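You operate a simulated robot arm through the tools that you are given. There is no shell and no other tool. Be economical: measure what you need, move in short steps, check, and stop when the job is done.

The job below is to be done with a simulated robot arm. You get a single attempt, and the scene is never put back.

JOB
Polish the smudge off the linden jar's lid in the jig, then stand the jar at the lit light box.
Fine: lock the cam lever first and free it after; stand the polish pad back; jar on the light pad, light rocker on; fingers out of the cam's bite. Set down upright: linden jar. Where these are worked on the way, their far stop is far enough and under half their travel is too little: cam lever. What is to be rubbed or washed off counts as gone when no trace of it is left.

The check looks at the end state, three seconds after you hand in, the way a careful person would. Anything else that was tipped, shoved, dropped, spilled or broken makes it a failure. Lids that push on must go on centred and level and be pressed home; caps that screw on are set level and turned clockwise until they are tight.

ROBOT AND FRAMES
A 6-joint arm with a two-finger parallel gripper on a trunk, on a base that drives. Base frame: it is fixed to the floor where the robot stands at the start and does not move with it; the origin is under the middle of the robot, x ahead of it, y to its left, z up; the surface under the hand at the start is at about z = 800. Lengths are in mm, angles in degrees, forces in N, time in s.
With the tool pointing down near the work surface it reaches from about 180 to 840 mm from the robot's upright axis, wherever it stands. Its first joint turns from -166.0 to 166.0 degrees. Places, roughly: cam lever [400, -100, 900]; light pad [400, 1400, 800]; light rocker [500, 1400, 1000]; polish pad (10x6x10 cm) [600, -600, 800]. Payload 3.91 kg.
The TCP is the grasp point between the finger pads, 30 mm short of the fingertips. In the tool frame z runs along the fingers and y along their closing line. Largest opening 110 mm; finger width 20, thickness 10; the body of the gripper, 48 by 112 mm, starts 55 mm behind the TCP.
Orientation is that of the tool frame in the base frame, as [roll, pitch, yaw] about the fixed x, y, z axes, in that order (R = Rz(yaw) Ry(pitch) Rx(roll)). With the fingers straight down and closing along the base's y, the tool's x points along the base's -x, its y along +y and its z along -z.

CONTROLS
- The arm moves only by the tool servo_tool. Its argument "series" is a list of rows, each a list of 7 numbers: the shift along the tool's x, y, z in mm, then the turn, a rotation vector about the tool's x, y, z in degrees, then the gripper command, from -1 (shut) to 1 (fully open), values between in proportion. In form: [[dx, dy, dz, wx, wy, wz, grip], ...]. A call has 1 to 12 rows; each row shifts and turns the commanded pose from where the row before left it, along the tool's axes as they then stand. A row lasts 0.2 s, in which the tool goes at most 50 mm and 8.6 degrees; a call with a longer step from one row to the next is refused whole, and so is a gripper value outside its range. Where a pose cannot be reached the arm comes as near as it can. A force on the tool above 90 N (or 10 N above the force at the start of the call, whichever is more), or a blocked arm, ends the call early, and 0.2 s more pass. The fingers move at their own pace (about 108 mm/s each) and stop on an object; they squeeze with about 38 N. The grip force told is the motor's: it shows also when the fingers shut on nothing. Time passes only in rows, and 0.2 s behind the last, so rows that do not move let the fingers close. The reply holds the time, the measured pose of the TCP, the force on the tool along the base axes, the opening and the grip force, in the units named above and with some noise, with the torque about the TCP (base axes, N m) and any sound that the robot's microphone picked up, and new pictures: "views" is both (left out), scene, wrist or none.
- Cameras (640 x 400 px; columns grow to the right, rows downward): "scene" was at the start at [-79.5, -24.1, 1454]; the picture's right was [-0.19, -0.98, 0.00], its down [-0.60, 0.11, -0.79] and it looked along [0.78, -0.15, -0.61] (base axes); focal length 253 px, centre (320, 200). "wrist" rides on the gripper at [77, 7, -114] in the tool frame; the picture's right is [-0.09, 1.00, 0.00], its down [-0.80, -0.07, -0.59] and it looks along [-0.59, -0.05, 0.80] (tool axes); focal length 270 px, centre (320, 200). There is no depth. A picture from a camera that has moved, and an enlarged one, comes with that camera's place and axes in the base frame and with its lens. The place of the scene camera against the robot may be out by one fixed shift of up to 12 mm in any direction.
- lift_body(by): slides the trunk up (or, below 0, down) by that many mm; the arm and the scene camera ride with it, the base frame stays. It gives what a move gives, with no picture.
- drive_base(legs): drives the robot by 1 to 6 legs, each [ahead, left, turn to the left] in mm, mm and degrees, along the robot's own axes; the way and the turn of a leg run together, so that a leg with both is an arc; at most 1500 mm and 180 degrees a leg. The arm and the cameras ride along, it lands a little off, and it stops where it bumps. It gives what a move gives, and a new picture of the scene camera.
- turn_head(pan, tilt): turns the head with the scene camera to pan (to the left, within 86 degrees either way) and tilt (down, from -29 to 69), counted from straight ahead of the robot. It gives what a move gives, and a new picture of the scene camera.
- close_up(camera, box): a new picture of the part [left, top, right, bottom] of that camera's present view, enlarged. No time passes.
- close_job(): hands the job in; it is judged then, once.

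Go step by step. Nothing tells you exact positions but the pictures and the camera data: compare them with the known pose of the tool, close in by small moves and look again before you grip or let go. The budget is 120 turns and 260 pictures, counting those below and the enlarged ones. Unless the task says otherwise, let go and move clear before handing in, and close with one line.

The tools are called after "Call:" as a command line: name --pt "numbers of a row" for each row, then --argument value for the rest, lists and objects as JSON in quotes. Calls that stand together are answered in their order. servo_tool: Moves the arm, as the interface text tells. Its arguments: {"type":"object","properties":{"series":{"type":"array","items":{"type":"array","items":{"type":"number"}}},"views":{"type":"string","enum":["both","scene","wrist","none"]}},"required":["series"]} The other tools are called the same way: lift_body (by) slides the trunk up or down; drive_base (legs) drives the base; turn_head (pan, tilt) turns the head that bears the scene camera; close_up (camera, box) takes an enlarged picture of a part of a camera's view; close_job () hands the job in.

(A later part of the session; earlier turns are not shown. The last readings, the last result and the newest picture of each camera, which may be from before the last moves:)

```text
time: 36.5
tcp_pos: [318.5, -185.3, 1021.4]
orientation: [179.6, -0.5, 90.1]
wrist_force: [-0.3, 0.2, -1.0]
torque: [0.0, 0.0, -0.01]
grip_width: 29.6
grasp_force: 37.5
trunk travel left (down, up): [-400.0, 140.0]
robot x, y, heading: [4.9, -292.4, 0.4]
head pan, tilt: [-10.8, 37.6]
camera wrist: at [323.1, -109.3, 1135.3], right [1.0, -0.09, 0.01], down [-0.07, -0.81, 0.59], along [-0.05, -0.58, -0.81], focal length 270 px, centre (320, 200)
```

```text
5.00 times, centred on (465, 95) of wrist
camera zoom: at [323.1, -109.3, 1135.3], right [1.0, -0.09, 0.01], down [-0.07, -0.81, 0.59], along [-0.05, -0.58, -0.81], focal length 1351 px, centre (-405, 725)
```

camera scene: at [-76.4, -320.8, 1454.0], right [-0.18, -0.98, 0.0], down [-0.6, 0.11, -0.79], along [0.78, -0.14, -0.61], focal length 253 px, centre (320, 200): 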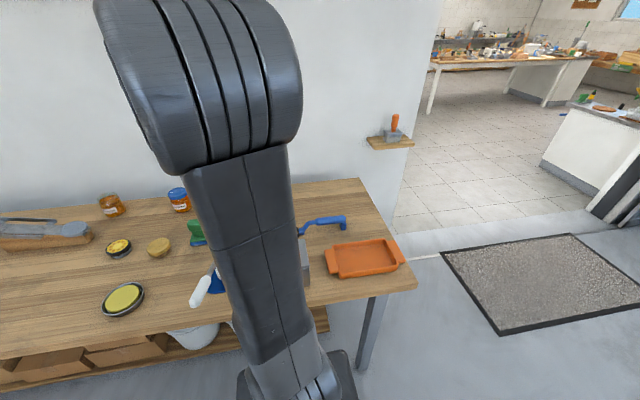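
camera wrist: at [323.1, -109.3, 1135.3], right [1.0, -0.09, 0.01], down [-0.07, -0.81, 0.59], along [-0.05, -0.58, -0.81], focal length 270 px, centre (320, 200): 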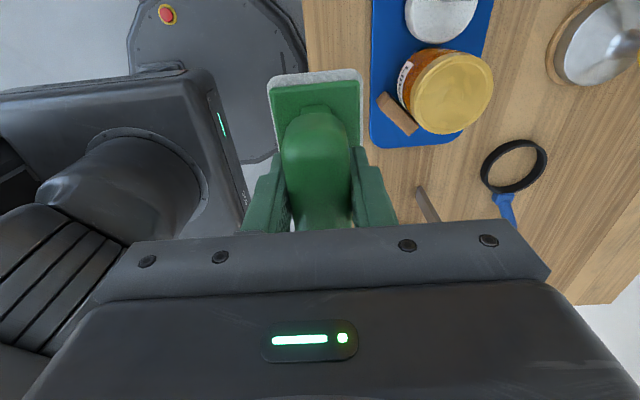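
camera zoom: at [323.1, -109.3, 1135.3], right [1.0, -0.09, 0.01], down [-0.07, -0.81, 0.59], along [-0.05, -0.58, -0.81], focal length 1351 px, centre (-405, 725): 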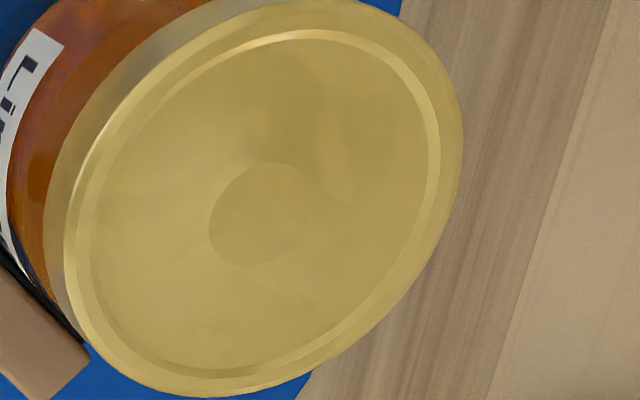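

Nearly clean, but faint shading may remain, so I'll do another round of strokes in both directions.

Call:
servo_tool --pt "0 40 0 0 0 0 -1" --pt "0 40 0 0 0 0 -1" --pt "0 40 0 0 0 0 -1" --pt "0 0 30 0 0 0 -1" --pt "0 0 25 0 0 0 -1" --pt "0 0 5.5 0 0 0 -1" --pt "0 0 0 0 0 0 -1" --views "none"

Call:
servo_tool --pt "0 12 0 0 0 0 -1" --pt "0 12 0 0 0 0 -1" --pt "0 -12 0 0 0 0 -1" --pt "0 -12 0 0 0 0 -1" --pt "0 -12 0 0 0 0 -1" --pt "0 -12 0 0 0 0 -1" --pt "0 12 0 0 0 0 -1" --pt "0 12 0 0 0 0 -1" --pt "10 0 0 0 0 0 -1" --pt "-12 0 0 0 0 0 -1" --pt "-12 0 0 0 0 0 -1" --pt "14 0 0 0 0 0 -1" --views "none"

Call:
servo_tool --pt "0 12 0 0 0 0 -1" --pt "0 12 0 0 0 0 -1" --pt "0 -12 0 0 0 0 -1" --pt "0 -12 0 0 0 0 -1" --pt "0 -12 0 0 0 0 -1" --pt "0 -12 0 0 0 0 -1" --pt "0 12 0 0 0 0 -1" --pt "0 12 0 0 0 0 -1" --pt "10 0 0 0 0 0 -1" --pt "-12 0 0 0 0 0 -1" --pt "-12 0 0 0 0 0 -1" --pt "14 0 0 0 0 0 -1" --views "none"

Call:
servo_tool --pt "0 0 -30 0 0 0 -1" --pt "0 0 -30 0 0 0 -1" --pt "0 -40 0 0 0 0 -1" --pt "0 -40 0 0 0 0 -1" --pt "0 -40 0 0 0 0 -1" --pt "0 0 0 0 0 0 -1" --views "wrist"

Call:
close_up --camera "wrist" --box '[425, 55, 505, 135]'

```text
time: 38.1
tcp_pos: [441.4, -184.8, 961.0]
orientation: [179.6, -0.7, 90.1]
wrist_force: [1.1, -0.6, 12.0]
torque: [-0.25, 0.14, 0.0]
grip_width: 29.3
grasp_force: 38.5
trunk travel left (down, up): [-400.0, 140.0]
robot x, y, heading: [2.7, -298.8, 0.5]
head pan, tilt: [-10.8, 37.6]
```

```text
time: 40.8
tcp_pos: [440.8, -187.3, 961.2]
orientation: [179.5, -0.5, 90.0]
wrist_force: [1.1, -10.8, 26.7]
torque: [-0.76, 0.12, 0.06]
grip_width: 29.5
grasp_force: 37.5
trunk travel left (down, up): [-400.0, 140.0]
robot x, y, heading: [2.3, -297.5, 0.4]
head pan, tilt: [-10.8, 37.6]
```

```text
time: 43.4
tcp_pos: [439.9, -185.4, 961.2]
orientation: [179.6, -0.5, 90.0]
wrist_force: [0.8, -12.5, 28.6]
torque: [-0.84, 0.03, 0.07]
grip_width: 29.1
grasp_force: 38.0
trunk travel left (down, up): [-400.0, 140.0]
robot x, y, heading: [4.3, -296.2, 0.6]
head pan, tilt: [-10.8, 37.6]
```

```text
time: 44.8
tcp_pos: [317.0, -183.8, 1018.5]
orientation: [179.6, -0.5, 90.1]
wrist_force: [0.2, 0.6, -0.9]
torque: [0.02, 0.0, 0.01]
grip_width: 29.1
grasp_force: 38.2
trunk travel left (down, up): [-400.0, 140.0]
robot x, y, heading: [3.2, -295.6, 0.5]
head pan, tilt: [-10.8, 37.6]
camera wrist: at [322.7, -108.1, 1133.0], right [1.0, -0.09, 0.01], down [-0.07, -0.81, 0.59], along [-0.05, -0.58, -0.81], focal length 270 px, centre (320, 200)
```

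wrist: 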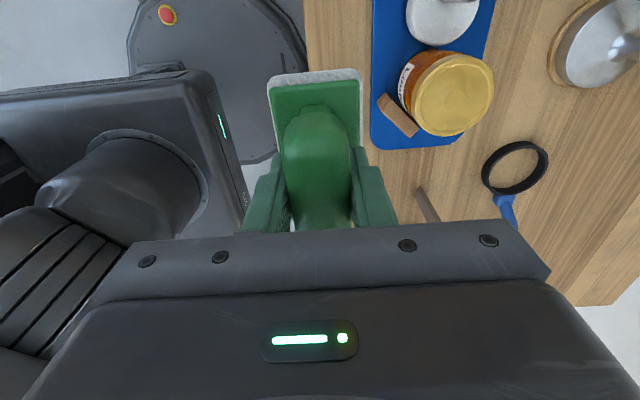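

```text
5.00 times, centred on (465, 95) of wrist
camera zoom: at [322.7, -108.1, 1133.0], right [1.0, -0.09, 0.01], down [-0.07, -0.81, 0.59], along [-0.05, -0.58, -0.81], focal length 1351 px, centre (-405, 725)
```

zoom: 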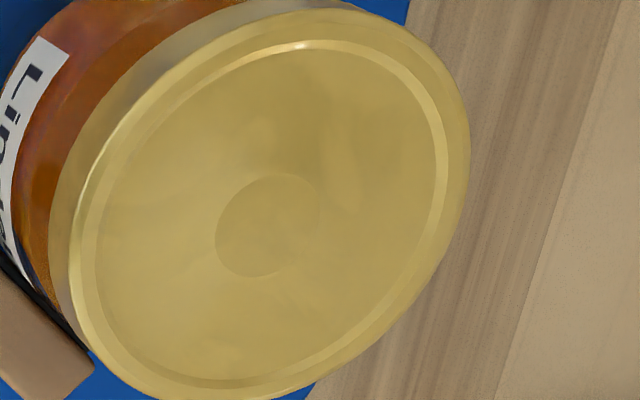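

The view is identical after the second round, so the lid is clean (the rest is metal shading). Now return the pad to its spot.

Call:
servo_tool --pt "-39 23.6 0 0 0 0 -1" --pt "-39 23.6 0 0 0 0 -1" --pt "-39 23.6 0 0 0 0 -1" --pt "-39 23.6 0 0 0 0 -1" --pt "-39 23.6 0 0 0 0 -1" --pt "-39 23.6 0 0 0 0 -1" --pt "-39 23.6 0 0 0 0 -1" --pt "-39 23.6 0 0 0 0 -1" --pt "-39 23.6 0 0 0 0 -1" --pt "-39 23.6 0 0 0 0 -1" --pt "-39 23.6 0 0 0 0 -1" --pt "0 0 0 0 0 0 -1" --views "none"

Call:
servo_tool --pt "0 0 40 0 0 0 -1" --pt "0 0 40 0 0 0 -1" --pt "0 0 40 0 0 0 -1" --pt "0 0 0 0 0 0 -1" --views "wrist"

```text
time: 47.4
tcp_pos: [581.9, -615.5, 1017.3]
orientation: [179.6, -0.5, 90.1]
wrist_force: [-0.5, 0.2, -0.3]
torque: [-0.02, -0.01, 0.02]
grip_width: 29.5
grasp_force: 38.1
trunk travel left (down, up): [-400.0, 140.0]
robot x, y, heading: [2.3, -299.0, 0.5]
head pan, tilt: [-10.8, 37.6]
```

```text
time: 48.4
tcp_pos: [583.2, -611.5, 897.5]
orientation: [179.6, -0.7, 90.2]
wrist_force: [0.2, 0.1, -1.5]
torque: [0.0, 0.0, -0.01]
grip_width: 29.3
grasp_force: 38.3
trunk travel left (down, up): [-400.0, 140.0]
robot x, y, heading: [4.4, -299.4, 0.6]
head pan, tilt: [-10.8, 37.6]
camera wrist: at [587.1, -536.2, 1012.0], right [1.0, -0.09, 0.01], down [-0.07, -0.81, 0.59], along [-0.05, -0.58, -0.81], focal length 270 px, centre (320, 200)
```

wrist: 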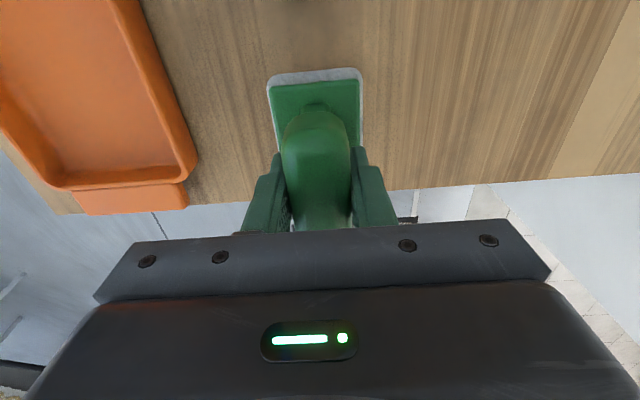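

Call:
servo_tool --pt "0 -6 8 0 0 0 -1" --pt "0 0 8 0 0 0 -1" --pt "0 0 3 0 0 0 -1" --pt "0 0 0 0 0 0 -1" --views "none"

```text
time: 49.4
tcp_pos: [575.3, -611.4, 878.4]
orientation: [179.6, -0.6, 90.1]
wrist_force: [0.3, -0.9, -0.5]
torque: [-0.02, 0.0, -0.01]
grip_width: 29.3
grasp_force: 38.1
trunk travel left (down, up): [-400.0, 140.0]
robot x, y, heading: [5.3, -295.7, 0.5]
head pan, tilt: [-10.8, 37.6]
```

Call:
servo_tool --pt "0 0 2 0 0 0 -1" --pt "0 0 2 0 0 0 -1" --pt "0 0 1 0 0 0 -1" --pt "0 0 0 0 0 0 -1" --views "none"

```text
time: 50.4
tcp_pos: [574.4, -612.4, 873.4]
orientation: [179.5, -0.6, 90.1]
wrist_force: [0.3, 0.3, -1.6]
torque: [0.0, 0.01, 0.0]
grip_width: 29.6
grasp_force: 38.0
trunk travel left (down, up): [-400.0, 140.0]
robot x, y, heading: [3.4, -294.7, 0.6]
head pan, tilt: [-10.8, 37.6]
```

Call:
servo_tool --pt "0 0 1.5 0 0 0 -1" --pt "0 0 1.5 0 0 0 -1" --pt "0 0 0 0 0 0 -1" --views "none"

```text
time: 51.1
tcp_pos: [574.4, -611.8, 870.7]
orientation: [179.5, -0.5, 90.1]
wrist_force: [-0.3, -1.2, 10.6]
torque: [0.06, 0.3, 0.02]
grip_width: 29.5
grasp_force: 38.2
trunk travel left (down, up): [-400.0, 140.0]
robot x, y, heading: [4.2, -296.4, 0.6]
head pan, tilt: [-10.8, 37.6]
```

The pad has touched down. Release and rise.

Call:
servo_tool --pt "0 0 0 0 0 0 -0.3" --pt "0 0 0 0 0 0 0.1" --pt "0 0 0 0 0 0 0.25" --pt "0 0 -40 0 0 0 0.25" --pt "0 0 -45 0 0 0 0.25" --pt "0 0 -45 0 0 0 0.5" --pt "0 0 -45 0 0 0 1" --pt "0 0 0 0 0 0 1" --views "both"

```text
time: 53.0
tcp_pos: [574.0, -612.7, 1046.6]
orientation: [179.7, -0.6, 90.2]
wrist_force: [-0.1, -0.2, 0.1]
torque: [0.01, 0.01, -0.02]
grip_width: 110.1
grasp_force: 0.1
trunk travel left (down, up): [-400.0, 140.0]
robot x, y, heading: [1.3, -294.6, 0.4]
head pan, tilt: [-10.8, 37.6]
camera scene: at [-76.4, -321.0, 1454.0], right [-0.18, -0.98, 0.0], down [-0.6, 0.11, -0.79], along [0.78, -0.14, -0.61], focal length 253 px, centre (320, 200)
camera wrist: at [578.4, -537.3, 1159.9], right [1.0, -0.09, 0.01], down [-0.07, -0.81, 0.59], along [-0.05, -0.58, -0.81], focal length 270 px, centre (320, 200)
```

scene: 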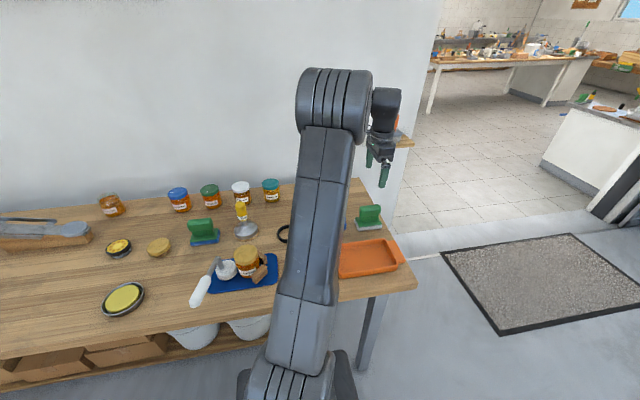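
wrist: 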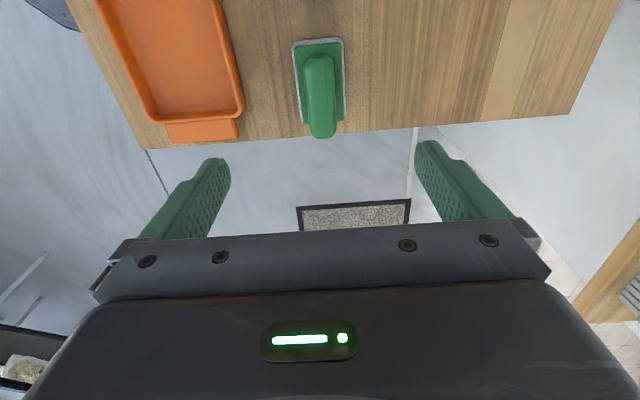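

The pad is back upright in place. Now go back to the lever handle (about [333,-80,880]) to free it.

Call:
servo_tool --pt "43.5 -20 0 0 0 0 1" --pt "43.5 -20 0 0 0 0 1" --pt "43.5 -20 0 0 0 0 1" --pt "43.5 -20 0 0 0 0 1" --pt "43.5 -20 0 0 0 0 1" --pt "43.5 -20 0 0 0 0 1" --pt "43.5 -20 0 0 0 0 1" --pt "43.5 -20 0 0 0 0 1" --pt "43.5 -20 0 0 0 0 1" --pt "43.5 -20 0 0 0 0 1" --pt "43.5 -20 0 0 0 0 1" --pt "43.5 -20 0 0 0 0 1" --views "none"

Call:
servo_tool --pt "11 0 0 0 0 -8.55 1" --pt "0 0 0 0 0 -8.55 1" --pt "0 0 0 0 0 -8.55 1" --pt "0 0 0 0 0 -8.55 1" --pt "0 0 0 0 0 -8.55 1" --pt "0 0 0 0 0 -8.55 1" --pt "0 0 0 0 0 -8.55 1" --pt "0 0 0 0 0 -8.55 1" --pt "0 0 0 0 0 -8.55 1" --pt "0 0 0 0 0 0 1" --views "wrist"

```text
time: 55.5
tcp_pos: [332.5, -90.8, 1048.7]
orientation: [179.6, -0.5, 90.2]
wrist_force: [0.2, 0.0, 0.4]
torque: [0.0, 0.01, 0.02]
grip_width: 110.1
grasp_force: 0.0
trunk travel left (down, up): [-400.0, 140.0]
robot x, y, heading: [3.0, -295.7, 0.5]
head pan, tilt: [-10.8, 37.6]
```

```text
time: 57.8
tcp_pos: [332.2, -82.3, 1049.4]
orientation: [179.3, 0.3, 167.2]
wrist_force: [-0.3, 0.5, -0.7]
torque: [0.0, 0.02, -0.01]
grip_width: 110.1
grasp_force: 0.0
trunk travel left (down, up): [-400.0, 140.0]
robot x, y, heading: [1.9, -296.5, 0.3]
head pan, tilt: [-10.8, 37.6]
camera wrist: at [257.8, -59.0, 1161.9], right [0.31, 0.95, 0.01], down [0.76, -0.25, 0.6], along [0.57, -0.18, -0.8], focal length 270 px, centre (320, 200)
```

wrist: 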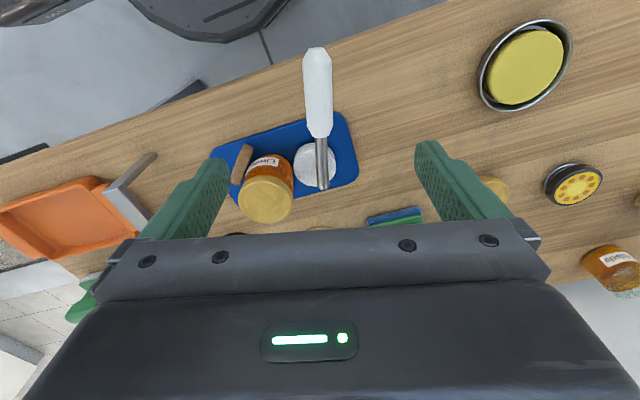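

Handle is centred and aligned. Descend and grip.

Call:
servo_tool --pt "0 0 45 0 0 0 0.3" --pt "0 0 45 0 0 0 0.3" --pt "0 0 45 0 0 0 0.3" --pt "0 0 34 0 0 0 0.3" --pt "0 0 0 0 0 0 -0.2" --pt "0 0 0 0 0 0 -0.6" --pt "0 0 0 0 0 0 -1" --pt "0 0 0 0 0 0 -1" --views "wrist"

```text
time: 59.5
tcp_pos: [334.3, -82.5, 880.7]
orientation: [179.3, 0.2, 167.0]
wrist_force: [-1.8, -4.2, -0.2]
torque: [-0.03, -0.29, -0.97]
grip_width: 27.8
grasp_force: 45.4
trunk travel left (down, up): [-400.0, 140.0]
robot x, y, heading: [1.2, -295.8, 0.5]
head pan, tilt: [-10.8, 37.6]
camera wrist: at [258.7, -58.5, 993.4], right [0.31, 0.95, 0.01], down [0.76, -0.26, 0.6], along [0.57, -0.18, -0.8], focal length 270 px, centre (320, 200)
```

wrist: 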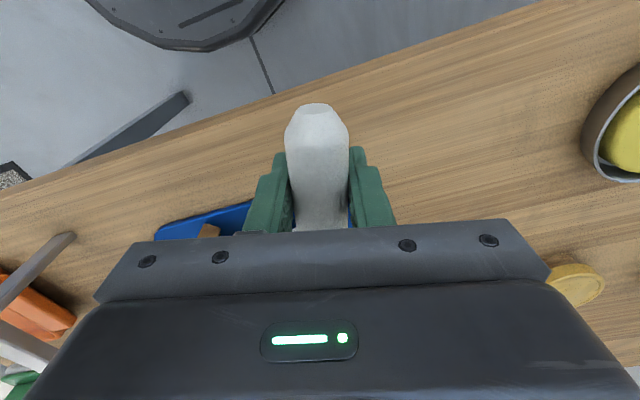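

Swing the lever back clockwise.

Call:
servo_tool --pt "-0.8 13.4 0 0 0 7 -1" --pt "-0.8 13.4 0 0 0 7 -1" --pt "-0.8 13.4 0 0 0 7 -1" --pt "-0.8 13.4 0 0 0 7 -1" --pt "-0.8 13.4 0 0 0 7 -1" --views "none"

Call:
servo_tool --pt "-0.4 13.4 0 0 0 7 -1" --pt "-0.4 13.4 0 0 0 7 -1" --pt "-0.4 13.4 0 0 0 7 -1" --pt "-0.4 13.4 0 0 0 7 -1" --pt "-0.4 13.4 0 0 0 7 -1" --views "none"

Call:
servo_tool --pt "-0.4 10 0 0 0 5 -1" --pt "-0.4 10 0 0 0 5 -1" --pt "0 5 0 0 0 3 -1" --pt "0 0 0 0 0 0 -1" --views "both"

```text
time: 60.8
tcp_pos: [368.9, -25.7, 880.3]
orientation: [179.5, -0.2, 131.8]
wrist_force: [12.1, -26.4, -1.9]
torque: [-0.43, -0.22, -0.88]
grip_width: 28.2
grasp_force: 45.5
trunk travel left (down, up): [-400.0, 140.0]
robot x, y, heading: [5.4, -295.1, 0.6]
head pan, tilt: [-10.8, 37.6]
```

```text
time: 62.0
tcp_pos: [425.8, 3.0, 880.0]
orientation: [179.5, -0.6, 97.0]
wrist_force: [-2.6, -33.4, 5.8]
torque: [0.04, 0.06, -0.61]
grip_width: 27.8
grasp_force: 45.3
trunk travel left (down, up): [-400.0, 140.0]
robot x, y, heading: [5.9, -295.0, 0.4]
head pan, tilt: [-10.8, 37.6]
```

```text
time: 63.0
tcp_pos: [448.3, 5.3, 880.5]
orientation: [179.9, -0.6, 84.1]
wrist_force: [-11.5, -29.3, -12.9]
torque: [0.34, -0.05, 0.56]
grip_width: 27.9
grasp_force: 45.0
trunk travel left (down, up): [-400.0, 140.0]
robot x, y, heading: [3.6, -293.7, 0.7]
head pan, tilt: [-10.8, 37.6]
camera scene: at [-77.0, -323.9, 1453.7], right [-0.18, -0.98, 0.0], down [-0.6, 0.11, -0.79], along [0.78, -0.14, -0.61], focal length 253 px, centre (320, 200)
camera wrist: at [461.8, 79.4, 994.4], right [0.98, -0.19, 0.0], down [-0.16, -0.79, 0.59], along [-0.11, -0.58, -0.81], focal length 270 px, centre (320, 200)
```

scene: 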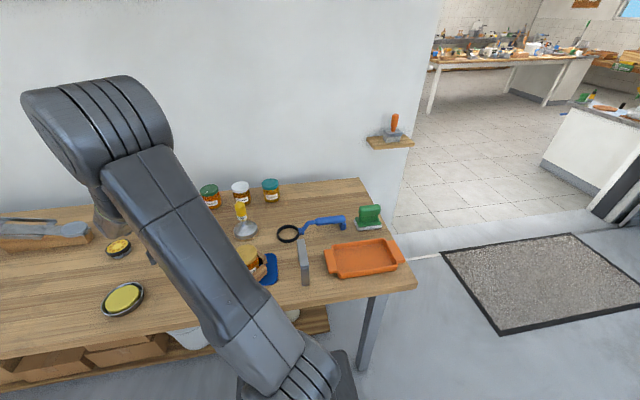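
wrist: 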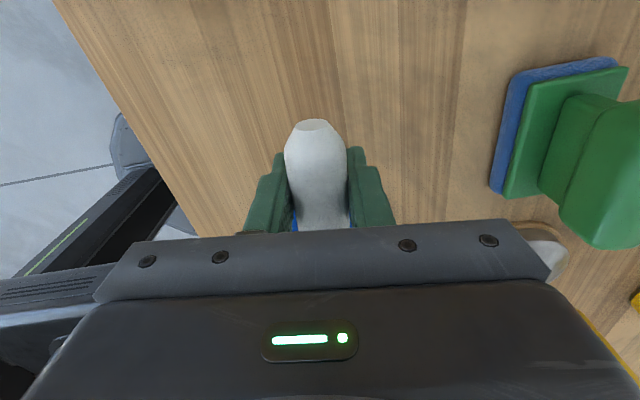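

The lever is back at its free stop. Release, rise and move over the jar, closing along x so the fingers stay out of the cam side.

Call:
servo_tool --pt "0 0 0 0 0 0 -0.3" --pt "0 0 0 0 0 0 0.1" --pt "0 0 0 0 0 0 0.3" --pt "0 0 -40 0 0 0 0.3" --pt "0 0 -45 0 0 0 0.3" --pt "0 0 -45 0 0 0 1" --pt "0 0 -30 0 0 0 1" --pt "0 0 0 0 0 -5.9 1" --pt "0 0 0 0 0 0 1" --views "none"

Call:
servo_tool --pt "-40 -2 0 0 0 0 1" --pt "-40 -2 0 0 0 0 1" --pt "-40 -2 0 0 0 0 1" --pt "-40 -2 0 0 0 0 1" --pt "-20 0 0 0 0 0 1" --pt "0 0 0 0 0 0 1" --views "both"

```text
time: 65.0
tcp_pos: [451.1, 6.1, 1040.1]
orientation: [179.6, -0.5, 90.0]
wrist_force: [0.3, 0.9, 0.0]
torque: [-0.01, 0.02, -0.03]
grip_width: 109.9
grasp_force: 0.0
trunk travel left (down, up): [-400.0, 140.0]
robot x, y, heading: [0.8, -291.4, 0.6]
head pan, tilt: [-10.8, 37.6]
```

```text
time: 66.3
tcp_pos: [442.4, -175.0, 1039.4]
orientation: [179.7, -0.5, 90.0]
wrist_force: [0.3, 0.2, -0.1]
torque: [-0.04, 0.02, -0.02]
grip_width: 109.8
grasp_force: 0.1
trunk travel left (down, up): [-400.0, 140.0]
robot x, y, heading: [0.7, -294.7, 0.2]
head pan, tilt: [-10.8, 37.6]
camera scene: at [-76.3, -321.0, 1454.0], right [-0.18, -0.98, 0.0], down [-0.6, 0.11, -0.79], along [0.78, -0.14, -0.61], focal length 253 px, centre (320, 200)
camera wrist: at [448.1, -99.0, 1152.7], right [1.0, -0.09, 0.01], down [-0.08, -0.81, 0.59], along [-0.05, -0.58, -0.81], focal length 270 px, centre (320, 200)
```

scene: 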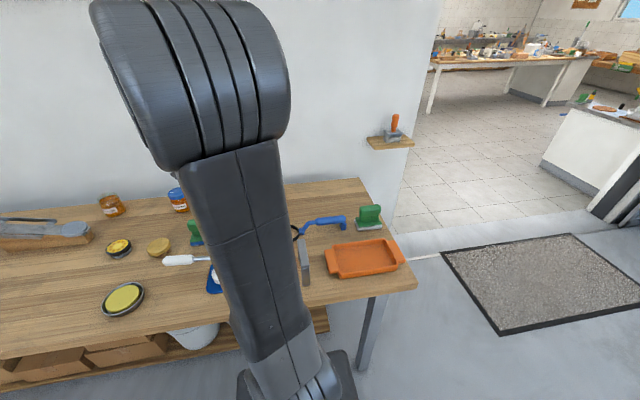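
wrist: 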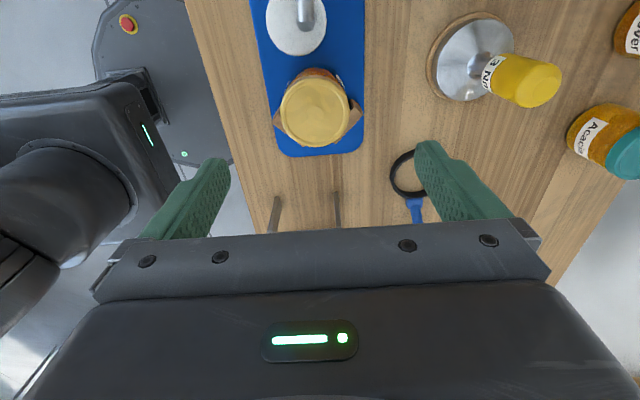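

Call:
close_up --camera "wrist" --box '[235, 0, 395, 170]'

```text
2.35 times, centred on (315, 85) of wrist
camera zoom: at [448.1, -99.0, 1152.7], right [1.0, -0.09, 0.01], down [-0.08, -0.81, 0.59], along [-0.05, -0.58, -0.81], focal length 636 px, centre (332, 471)
```

zoom: 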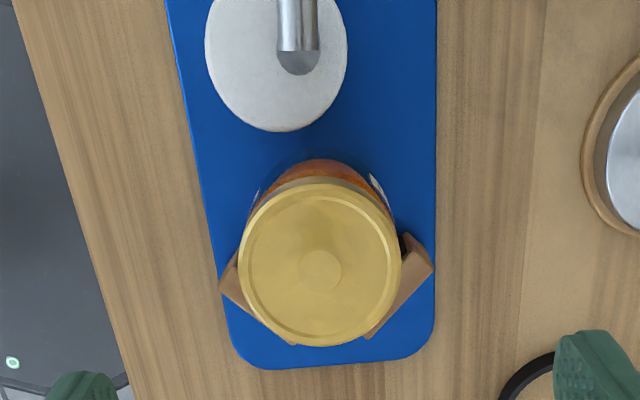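

The lid centre is about [437,-183], its top at z≈890. Descend between the V-blocks' height and the lid: TCP z≈882, closing along x.

Call:
servo_tool --pt "-8 -5 0 0 0 0 1" --pt "0 0 45 0 0 0 1" --pt "0 0 45 0 0 0 1" --pt "0 0 35 0 0 0 1" --pt "0 0 0 0 0 0 1" --views "wrist"

```text
time: 67.5
tcp_pos: [440.0, -182.0, 915.1]
orientation: [179.6, -0.4, 89.9]
wrist_force: [0.4, 0.3, 0.5]
torque: [-0.01, 0.0, -0.01]
grip_width: 110.0
grasp_force: 0.2
trunk travel left (down, up): [-400.0, 140.0]
robot x, y, heading: [2.0, -297.8, 0.6]
head pan, tilt: [-10.8, 37.6]
camera wrist: at [443.7, -105.2, 1029.5], right [1.0, -0.09, 0.01], down [-0.08, -0.81, 0.59], along [-0.05, -0.58, -0.81], focal length 270 px, centre (320, 200)
```

wrist: 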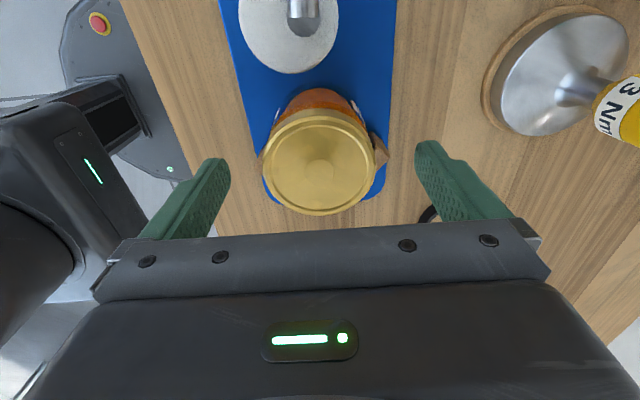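

Call:
servo_tool --pt "0 0 20 0 0 0 1" --pt "0 0 13 0 0 0 1" --pt "0 0 0 0 0 0 0.6" --pt "0 0 0 0 0 0 0.4" --pt "0 0 0 0 0 0 0.2" --pt "0 0 0 0 0 0 -0.1" --pt "0 0 0 0 0 0 -1" --pt "0 0 0 0 0 0 -1" --views "wrist"

```text
time: 69.3
tcp_pos: [438.5, -181.2, 882.4]
orientation: [179.6, -0.5, 89.9]
wrist_force: [-0.3, 0.2, 0.4]
torque: [0.05, 0.02, 0.0]
grip_width: 69.2
grasp_force: 38.0
trunk travel left (down, up): [-400.0, 140.0]
robot x, y, heading: [2.8, -297.0, 0.2]
head pan, tilt: [-10.8, 37.6]
camera wrist: at [444.0, -104.9, 995.8], right [1.0, -0.09, 0.01], down [-0.08, -0.81, 0.59], along [-0.05, -0.58, -0.81], focal length 270 px, centre (320, 200)
```

wrist: 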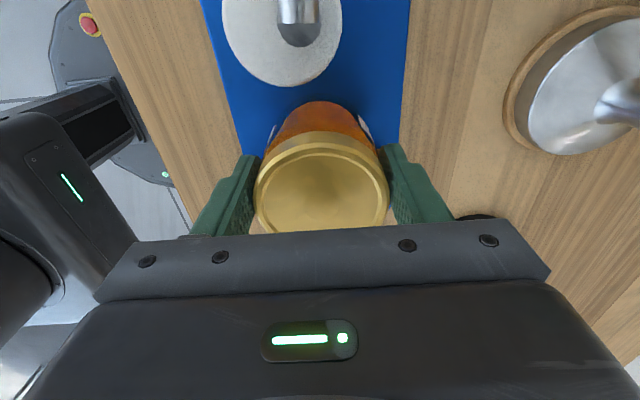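

The grip is a few mm off the lid centre in y; re-centre by +6 mm and re-grip.

Call:
servo_tool --pt "0 0 0 0 0 0 0.45" --pt "0 0 0 0 0 0 0.45" --pt "6 0 0 0 0 0 0.45" --pt "0 0 0 0 0 0 0.3" --pt "0 0 0 0 0 0 0" --pt "0 0 0 0 0 0 -1" --pt "0 0 0 0 0 0 -1" --views "wrist"

```text
time: 71.0
tcp_pos: [438.5, -174.5, 881.3]
orientation: [179.5, -0.6, 89.9]
wrist_force: [0.8, -1.0, 1.0]
torque: [-0.11, 0.13, 0.01]
grip_width: 68.3
grasp_force: 38.4
trunk travel left (down, up): [-400.0, 140.0]
robot x, y, heading: [1.2, -297.1, 0.3]
head pan, tilt: [-10.8, 37.6]
camera wrist: at [443.9, -98.8, 995.8], right [1.0, -0.09, 0.01], down [-0.08, -0.81, 0.59], along [-0.05, -0.58, -0.81], focal length 270 px, centre (320, 200)
```

wrist: 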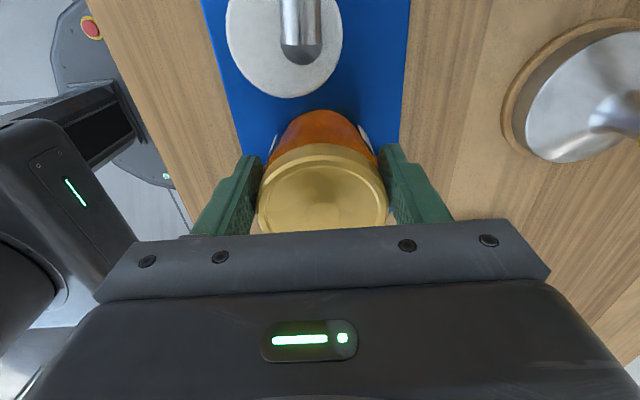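

The narrower reading and the rim line show the first grip was the centred one (the upper band is the lid's side). Shift back -6 mm and re-grip.

Call:
servo_tool --pt "0 0 0 0 0 0 0.45" --pt "0 0 0 0 0 0 0.45" --pt "-8 0 0 0 0 0 0.45" --pt "0 0 0 0 0 0 0.3" --pt "0 0 0 0 0 0 0" --pt "0 0 0 0 0 0 -1" --pt "0 0 0 0 0 0 -1" --views "wrist"

```text
time: 72.5
tcp_pos: [438.8, -183.7, 881.5]
orientation: [179.6, -0.5, 89.8]
wrist_force: [0.6, 1.5, 0.9]
torque: [0.14, 0.09, -0.05]
grip_width: 69.1
grasp_force: 37.5
trunk travel left (down, up): [-400.0, 140.0]
robot x, y, heading: [3.2, -296.6, 0.6]
head pan, tilt: [-10.8, 37.6]
camera wrist: at [443.8, -106.8, 995.4], right [1.0, -0.09, 0.01], down [-0.08, -0.81, 0.59], along [-0.05, -0.58, -0.81], focal length 270 px, centre (320, 200)
```

wrist: 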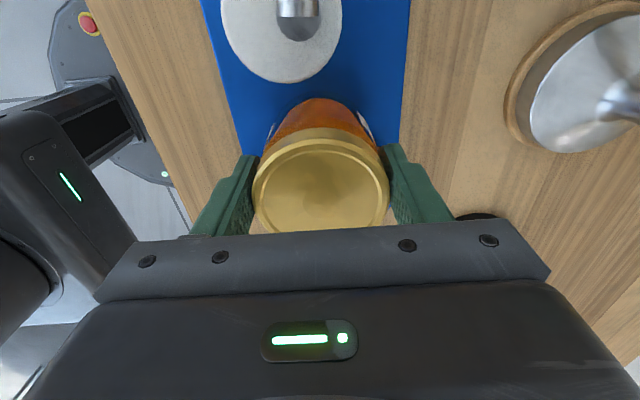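

Centred grip at 69 mm. Lift straight up.

Call:
servo_tool --pt "0 0 -20 0 0 0 -1" --pt "0 0 -40 0 0 0 -1" --pt "0 0 -45 0 0 0 -1" --pt "0 0 -45 0 0 0 -1" --pt "0 0 -30 0 0 0 -1" --pt "0 0 0 0 0 0 -1" --views "wrist"

Call:
turn_head --pan 80 --tilt 25

```text
time: 74.0
tcp_pos: [437.7, -184.1, 1061.3]
orientation: [179.7, -0.6, 89.8]
wrist_force: [0.3, -0.3, -4.6]
torque: [0.04, -0.02, -0.03]
grip_width: 69.2
grasp_force: 38.3
trunk travel left (down, up): [-400.0, 140.0]
robot x, y, heading: [3.9, -294.0, 0.3]
head pan, tilt: [-10.8, 37.6]
camera wrist: at [443.0, -108.7, 1175.7], right [1.0, -0.09, 0.01], down [-0.08, -0.81, 0.59], along [-0.05, -0.58, -0.81], focal length 270 px, centre (320, 200)
```

wrist: 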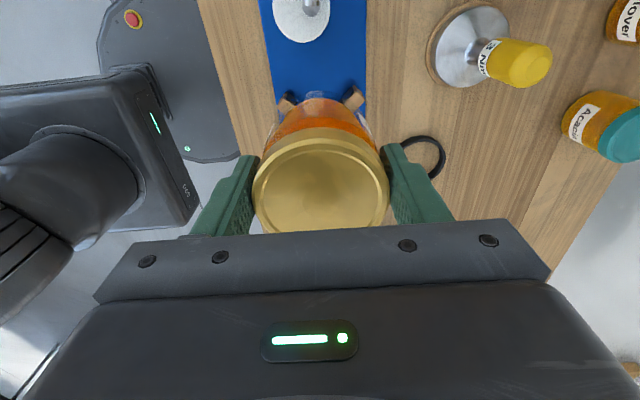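

```text
time: 75.6
tcp_pos: [438.2, -184.7, 1062.1]
orientation: [179.6, -0.5, 89.9]
wrist_force: [-0.3, 0.5, -4.7]
torque: [0.04, -0.02, 0.02]
grip_width: 69.2
grasp_force: 37.6
trunk travel left (down, up): [-400.0, 140.0]
robot x, y, heading: [-0.6, -296.9, 0.5]
head pan, tilt: [80.0, 25.0]
camera scene: at [-146.0, -214.6, 1473.7], right [0.99, -0.17, 0.0], down [-0.07, -0.42, -0.91], along [0.15, 0.89, -0.42], focal length 253 px, centre (320, 200)
```

scene: 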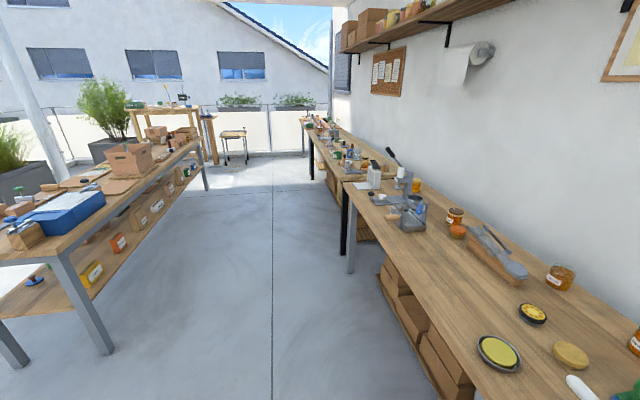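

Call:
close_up --camera "scene" --box '[280, 100, 480, 260]'

```text
2.50 times, centred on (380, 180) of scene
camera zoom: at [-146.0, -214.6, 1473.7], right [0.99, -0.17, 0.0], down [-0.07, -0.42, -0.91], along [0.15, 0.89, -0.42], focal length 632 px, centre (170, 250)
```

zoom: 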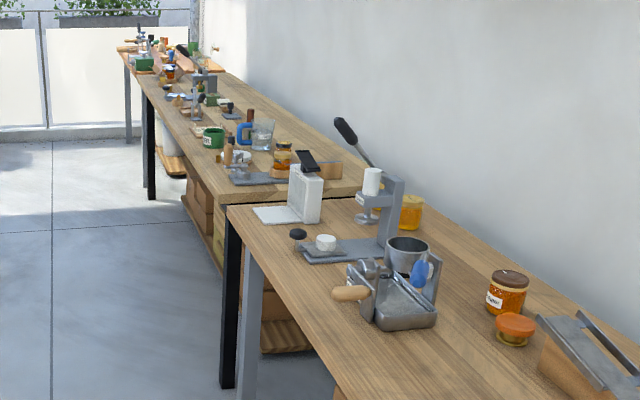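

The jar is held cleanly. The light box is the white box near [470,1408]; I'll retract the arm and raise the trunk before driving left.

Call:
servo_tool --pt "0 -40 0 0 0 0 -1" --pt "0 -40 -10 0 0 0 -1" --pt "0 -40 -10 0 0 0 -1" --pt "0 -40 -10 0 0 0 -1" --pt "0 -30 -10 0 0 0 -1" --pt "0 0 0 0 0 0 -1" --views "wrist"

Call:
lift_body --by 80

```text
time: 77.0
tcp_pos: [246.2, -186.1, 1099.6]
orientation: [179.6, -0.5, 89.9]
wrist_force: [0.8, -1.2, -4.0]
torque: [0.04, -0.01, 0.03]
grip_width: 68.9
grasp_force: 37.5
trunk travel left (down, up): [-400.0, 140.0]
robot x, y, heading: [2.8, -292.7, 0.6]
head pan, tilt: [80.0, 25.0]
camera wrist: at [251.7, -110.4, 1213.3], right [1.0, -0.09, 0.01], down [-0.08, -0.81, 0.59], along [-0.05, -0.58, -0.81], focal length 270 px, centre (320, 200)
```

wrist: 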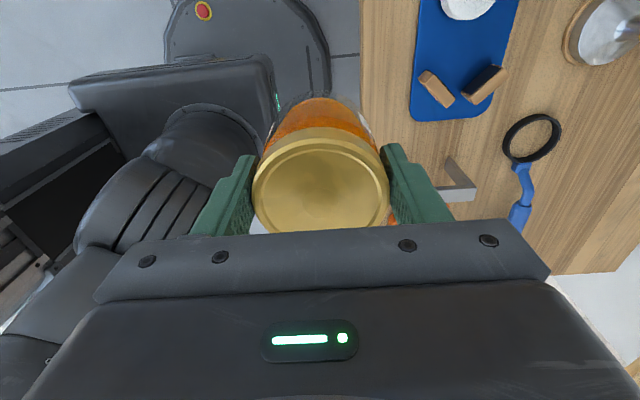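

```text
time: 78.2
tcp_pos: [247.1, -186.7, 1179.5]
orientation: [179.6, -0.5, 90.0]
wrist_force: [0.0, 0.3, -4.5]
torque: [0.01, -0.02, 0.01]
grip_width: 69.2
grasp_force: 37.6
trunk travel left (down, up): [-480.0, 60.0]
robot x, y, heading: [2.5, -296.2, 0.2]
head pan, tilt: [80.0, 25.0]
```

Call:
drive_base --legs '[[0, 800, 0]]'

```text
time: 82.5
tcp_pos: [249.4, 611.1, 1178.9]
orientation: [179.6, -0.5, 89.0]
wrist_force: [0.0, 0.2, -4.6]
torque: [0.02, 0.01, -0.01]
grip_width: 69.1
grasp_force: 37.8
trunk travel left (down, up): [-480.0, 60.0]
robot x, y, heading: [2.7, 503.7, -0.3]
head pan, tilt: [80.0, 25.0]
camera scene: at [-143.8, 590.7, 1553.6], right [0.98, -0.18, 0.0], down [-0.08, -0.42, -0.91], along [0.17, 0.89, -0.42], focal length 253 px, centre (320, 200)
```

scene: 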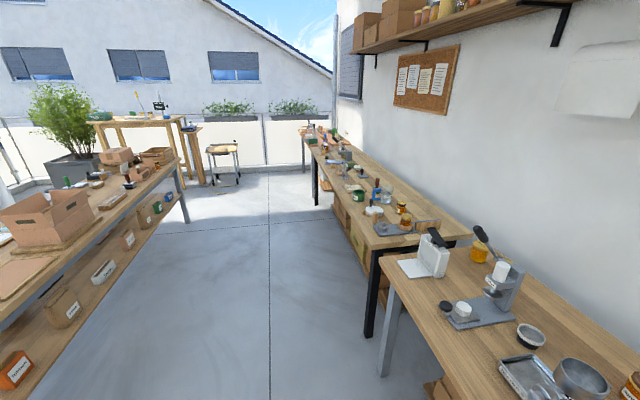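

The way is clear. Drive on left until level with the light box.

Call:
drive_base --legs '[[0, 870, 0.5]]'

Call:
turn_head --pan 10 --tilt 50

```text
time: 87.1
tcp_pos: [248.2, 1498.2, 1180.2]
orientation: [179.6, -0.5, 90.0]
wrist_force: [0.2, -0.5, -2.9]
torque: [0.01, 0.01, 0.02]
grip_width: 69.5
grasp_force: 38.1
trunk travel left (down, up): [-480.0, 60.0]
robot x, y, heading: [3.7, 1388.9, 0.7]
head pan, tilt: [80.0, 25.0]
camera scene: at [-145.5, 1469.5, 1553.7], right [0.99, -0.16, 0.0], down [-0.07, -0.42, -0.91], along [0.15, 0.89, -0.42], focal length 253 px, centre (320, 200)
```

scene: 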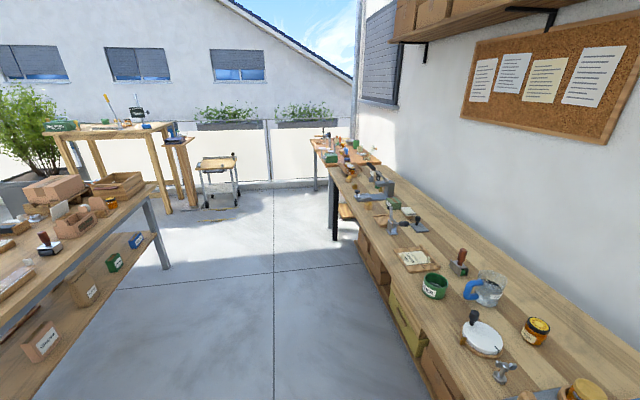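

```text
time: 88.5
tcp_pos: [247.8, 1497.1, 1179.6]
orientation: [179.6, -0.5, 90.0]
wrist_force: [0.5, 0.5, -3.3]
torque: [0.04, 0.04, 0.0]
grip_width: 69.1
grasp_force: 37.7
trunk travel left (down, up): [-480.0, 60.0]
robot x, y, heading: [1.9, 1390.0, 0.6]
head pan, tilt: [10.0, 50.0]
camera scene: at [-84.9, 1392.5, 1516.2], right [0.18, -0.98, 0.0], down [-0.75, -0.14, -0.64], along [0.63, 0.12, -0.77], focal length 253 px, centre (320, 200)
```

scene: 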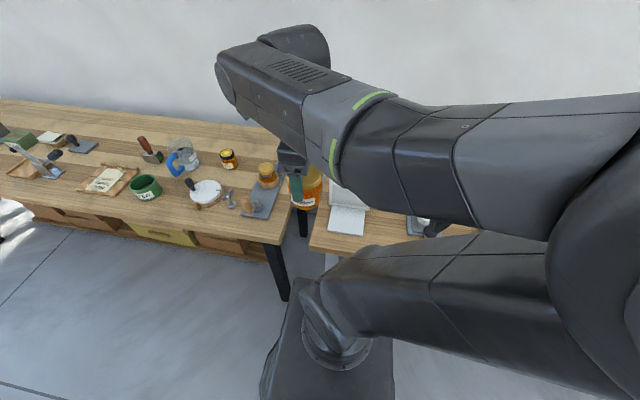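

Call:
close_up --camera "scene" --box '[270, 140, 430, 260]'

```text
3.33 times, centred on (350, 200) of scene
camera zoom: at [-84.9, 1392.5, 1516.2], right [0.18, -0.98, 0.0], down [-0.75, -0.14, -0.64], along [0.63, 0.12, -0.77], focal length 843 px, centre (220, 200)
```

zoom: 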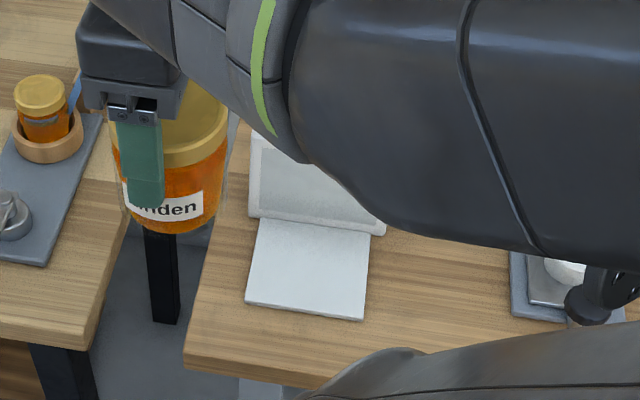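

The light pad is centred near [420,1397], with the box behind it (x>470), so I'll turn the gripper to close along y before placing.

Call:
servo_tool --pt "-33 27 0 0 0 0 -1" --pt "-33 27 0 0 0 0 -1" --pt "-33 27 0 0 0 -8.2 -1" --pt "0 0 0 0 0 -8.2 -1" --pt "0 0 0 0 0 -8.2 -1" --pt "0 0 0 0 0 -8.2 -1" --pt "0 0 0 0 0 -8.2 -1" --pt "0 0 0 0 0 -8.2 -1" --pt "0 0 0 0 0 -8.2 -1" --pt "0 0 0 0 0 -8.2 -1" --pt "0 0 0 0 0 -8.2 -1" --pt "0 0 0 0 0 -8.2 -1" --views "none"

Call:
servo_tool --pt "0 0 0 0 0 -8 -1" --pt "0 0 0 0 0 0 -1" --views "both"

```text
time: 89.2
tcp_pos: [274.0, 1496.9, 1176.8]
orientation: [-179.9, -0.4, 104.8]
wrist_force: [-1.3, 0.0, -4.2]
torque: [-0.01, 0.0, 0.02]
grip_width: 69.1
grasp_force: 37.7
trunk travel left (down, up): [-480.0, 60.0]
robot x, y, heading: [5.0, 1385.6, 1.0]
head pan, tilt: [10.0, 50.0]
stopped in row 2: the arm was blocked; the commanded pose is now the measured one
```

```text
time: 89.8
tcp_pos: [274.4, 1497.3, 1176.9]
orientation: [179.9, -0.3, 112.7]
wrist_force: [1.3, 0.3, -4.1]
torque: [0.01, 0.01, -0.01]
grip_width: 69.0
grasp_force: 38.5
trunk travel left (down, up): [-480.0, 60.0]
robot x, y, heading: [1.2, 1384.5, 0.3]
head pan, tilt: [10.0, 50.0]
camera scene: at [-84.3, 1409.2, 1524.6], right [0.37, -0.93, 0.0], down [-0.64, -0.26, -0.72], along [0.67, 0.27, -0.69], focal length 253 px, centre (320, 200)
camera wrist: at [249.7, 1569.9, 1290.5], right [0.95, 0.3, 0.0], down [0.25, -0.77, 0.59], along [0.18, -0.56, -0.81], focal length 270 px, centre (320, 200)
```

scene: 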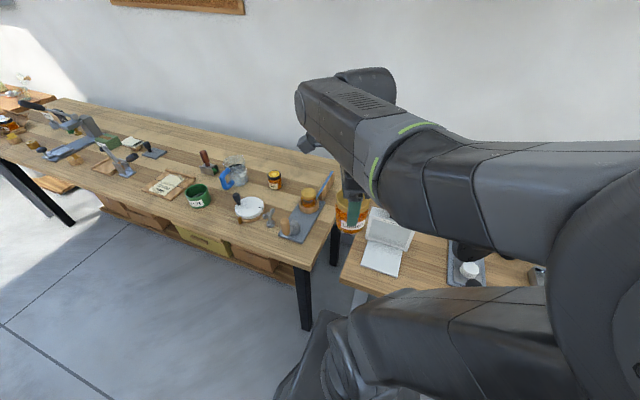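
wrist: 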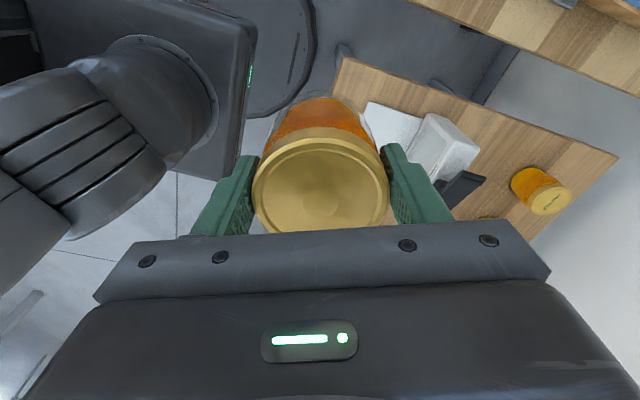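

The arm's elbow bumped the head while folded tight. I'll extend outward in +x first, away from the head.

Call:
servo_tool --pt "-7.7 18.5 0 0 0 0 -1" --pt "-15.4 36.9 0 0 0 0 -1" --pt "-15.4 36.9 0 0 0 0 -1" --pt "-15.4 36.9 0 0 0 0 -1" --pt "0 0 0 0 0 0 -1" --views "both"

```text
time: 91.0
tcp_pos: [416.7, 1492.6, 1178.0]
orientation: [-179.9, -0.4, 111.9]
wrist_force: [-0.7, -0.1, -4.1]
torque: [0.03, -0.01, 0.03]
grip_width: 69.4
grasp_force: 38.2
trunk travel left (down, up): [-480.0, 60.0]
robot x, y, heading: [3.3, 1386.7, 0.9]
head pan, tilt: [10.0, 50.0]
camera scene: at [-85.1, 1392.2, 1516.2], right [0.18, -0.98, 0.0], down [-0.75, -0.14, -0.64], along [0.63, 0.12, -0.77], focal length 253 px, centre (320, 200)
camera wrist: at [393.0, 1566.1, 1291.4], right [0.96, 0.29, 0.0], down [0.23, -0.77, 0.59], along [0.17, -0.56, -0.81], focal length 270 px, centre (320, 200)
```

scene: 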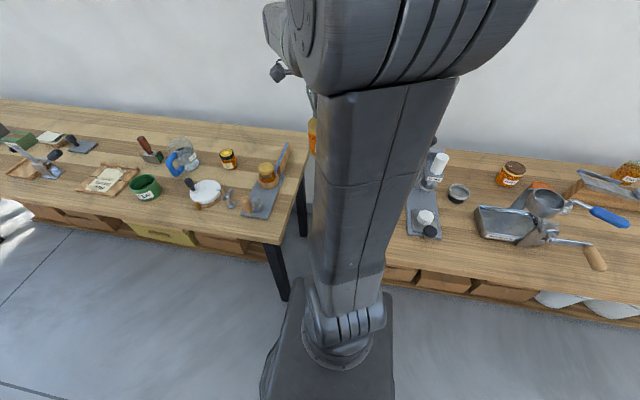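
wrist: 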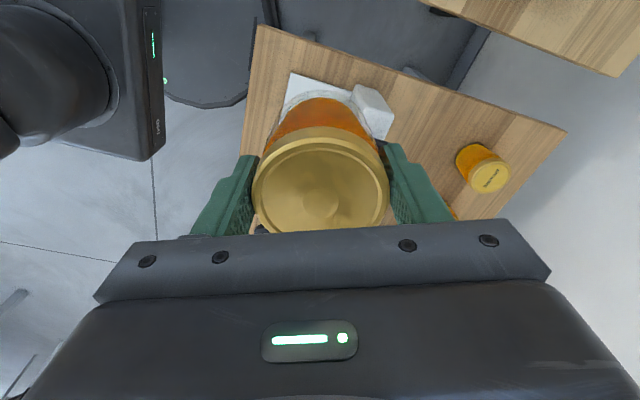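

Head is back to normal. Now finish turning to close along y.

Call:
servo_tool --pt "0 0 0 0 0 -8.5 -1" --pt "0 0 0 0 0 -8.5 -1" --pt "0 0 0 0 0 -8.5 -1" --pt "0 0 0 0 0 -8.5 -1" --pt "0 0 0 0 0 -8.5 -1" --pt "0 0 0 0 0 -8.5 -1" --pt "0 0 0 0 0 -8.5 -1" --pt "0 0 0 0 0 -8.5 -1" --pt "0 0 0 0 0 0 -1" --views "wrist"

```text
time: 93.0
tcp_pos: [415.1, 1491.8, 1177.2]
orientation: [179.6, 0.0, -180.0]
wrist_force: [0.3, 0.2, -3.8]
torque: [-0.04, -0.01, -0.02]
grip_width: 69.2
grasp_force: 37.9
trunk travel left (down, up): [-480.0, 60.0]
robot x, y, heading: [3.6, 1387.8, 0.8]
head pan, tilt: [10.0, 50.0]
camera wrist: at [337.7, 1498.3, 1290.5], right [0.09, 1.0, 0.01], down [0.8, -0.07, 0.59], along [0.59, -0.05, -0.81], focal length 270 px, centre (320, 200)
```

wrist: 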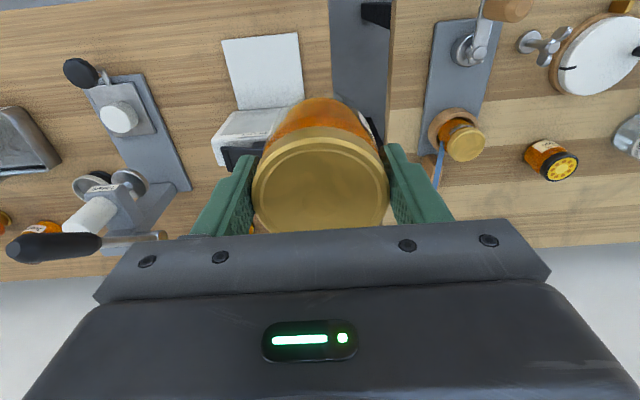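

The pad centre is about [422,1398]. Move over it.

Call:
servo_tool --pt "-1.5 -24 0 0 0 0 -1" --pt "-1.5 -24 0 0 0 0 -1" --pt "-1 -24 0 0 0 0 -1" --pt "0 -22 0 0 0 0 -1" --pt "0 0 40 0 0 0 -1" --pt "0 0 40 0 0 0 -1" --pt "0 0 40 0 0 0 -1" --pt "0 0 40 0 0 0 -1" --pt "0 0 0 0 0 0 -1" --views "both"

```text
time: 95.0
tcp_pos: [419.8, 1399.4, 1016.7]
orientation: [179.6, -0.1, 179.9]
wrist_force: [0.6, 0.2, -3.5]
torque: [-0.05, 0.01, 0.04]
grip_width: 69.0
grasp_force: 38.0
trunk travel left (down, up): [-480.0, 60.0]
robot x, y, heading: [1.6, 1385.5, 0.5]
head pan, tilt: [10.0, 50.0]
camera scene: at [-84.8, 1392.3, 1516.2], right [0.18, -0.98, 0.0], down [-0.75, -0.14, -0.64], along [0.63, 0.12, -0.77], focal length 253 px, centre (320, 200)
camera wrist: at [342.5, 1405.1, 1130.4], right [0.09, 1.0, 0.01], down [0.8, -0.08, 0.59], along [0.59, -0.05, -0.81], focal length 270 px, centre (320, 200)
```

scene: 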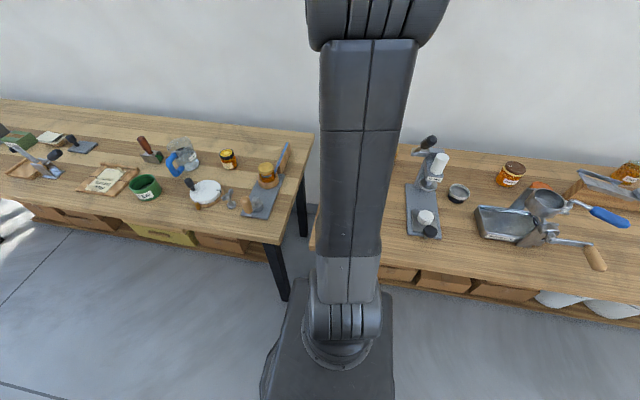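
wrist: 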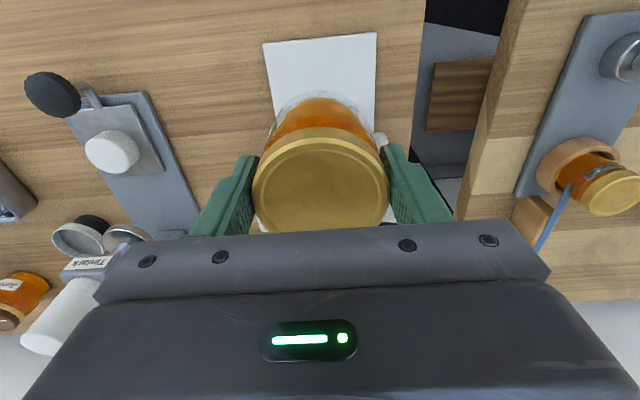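

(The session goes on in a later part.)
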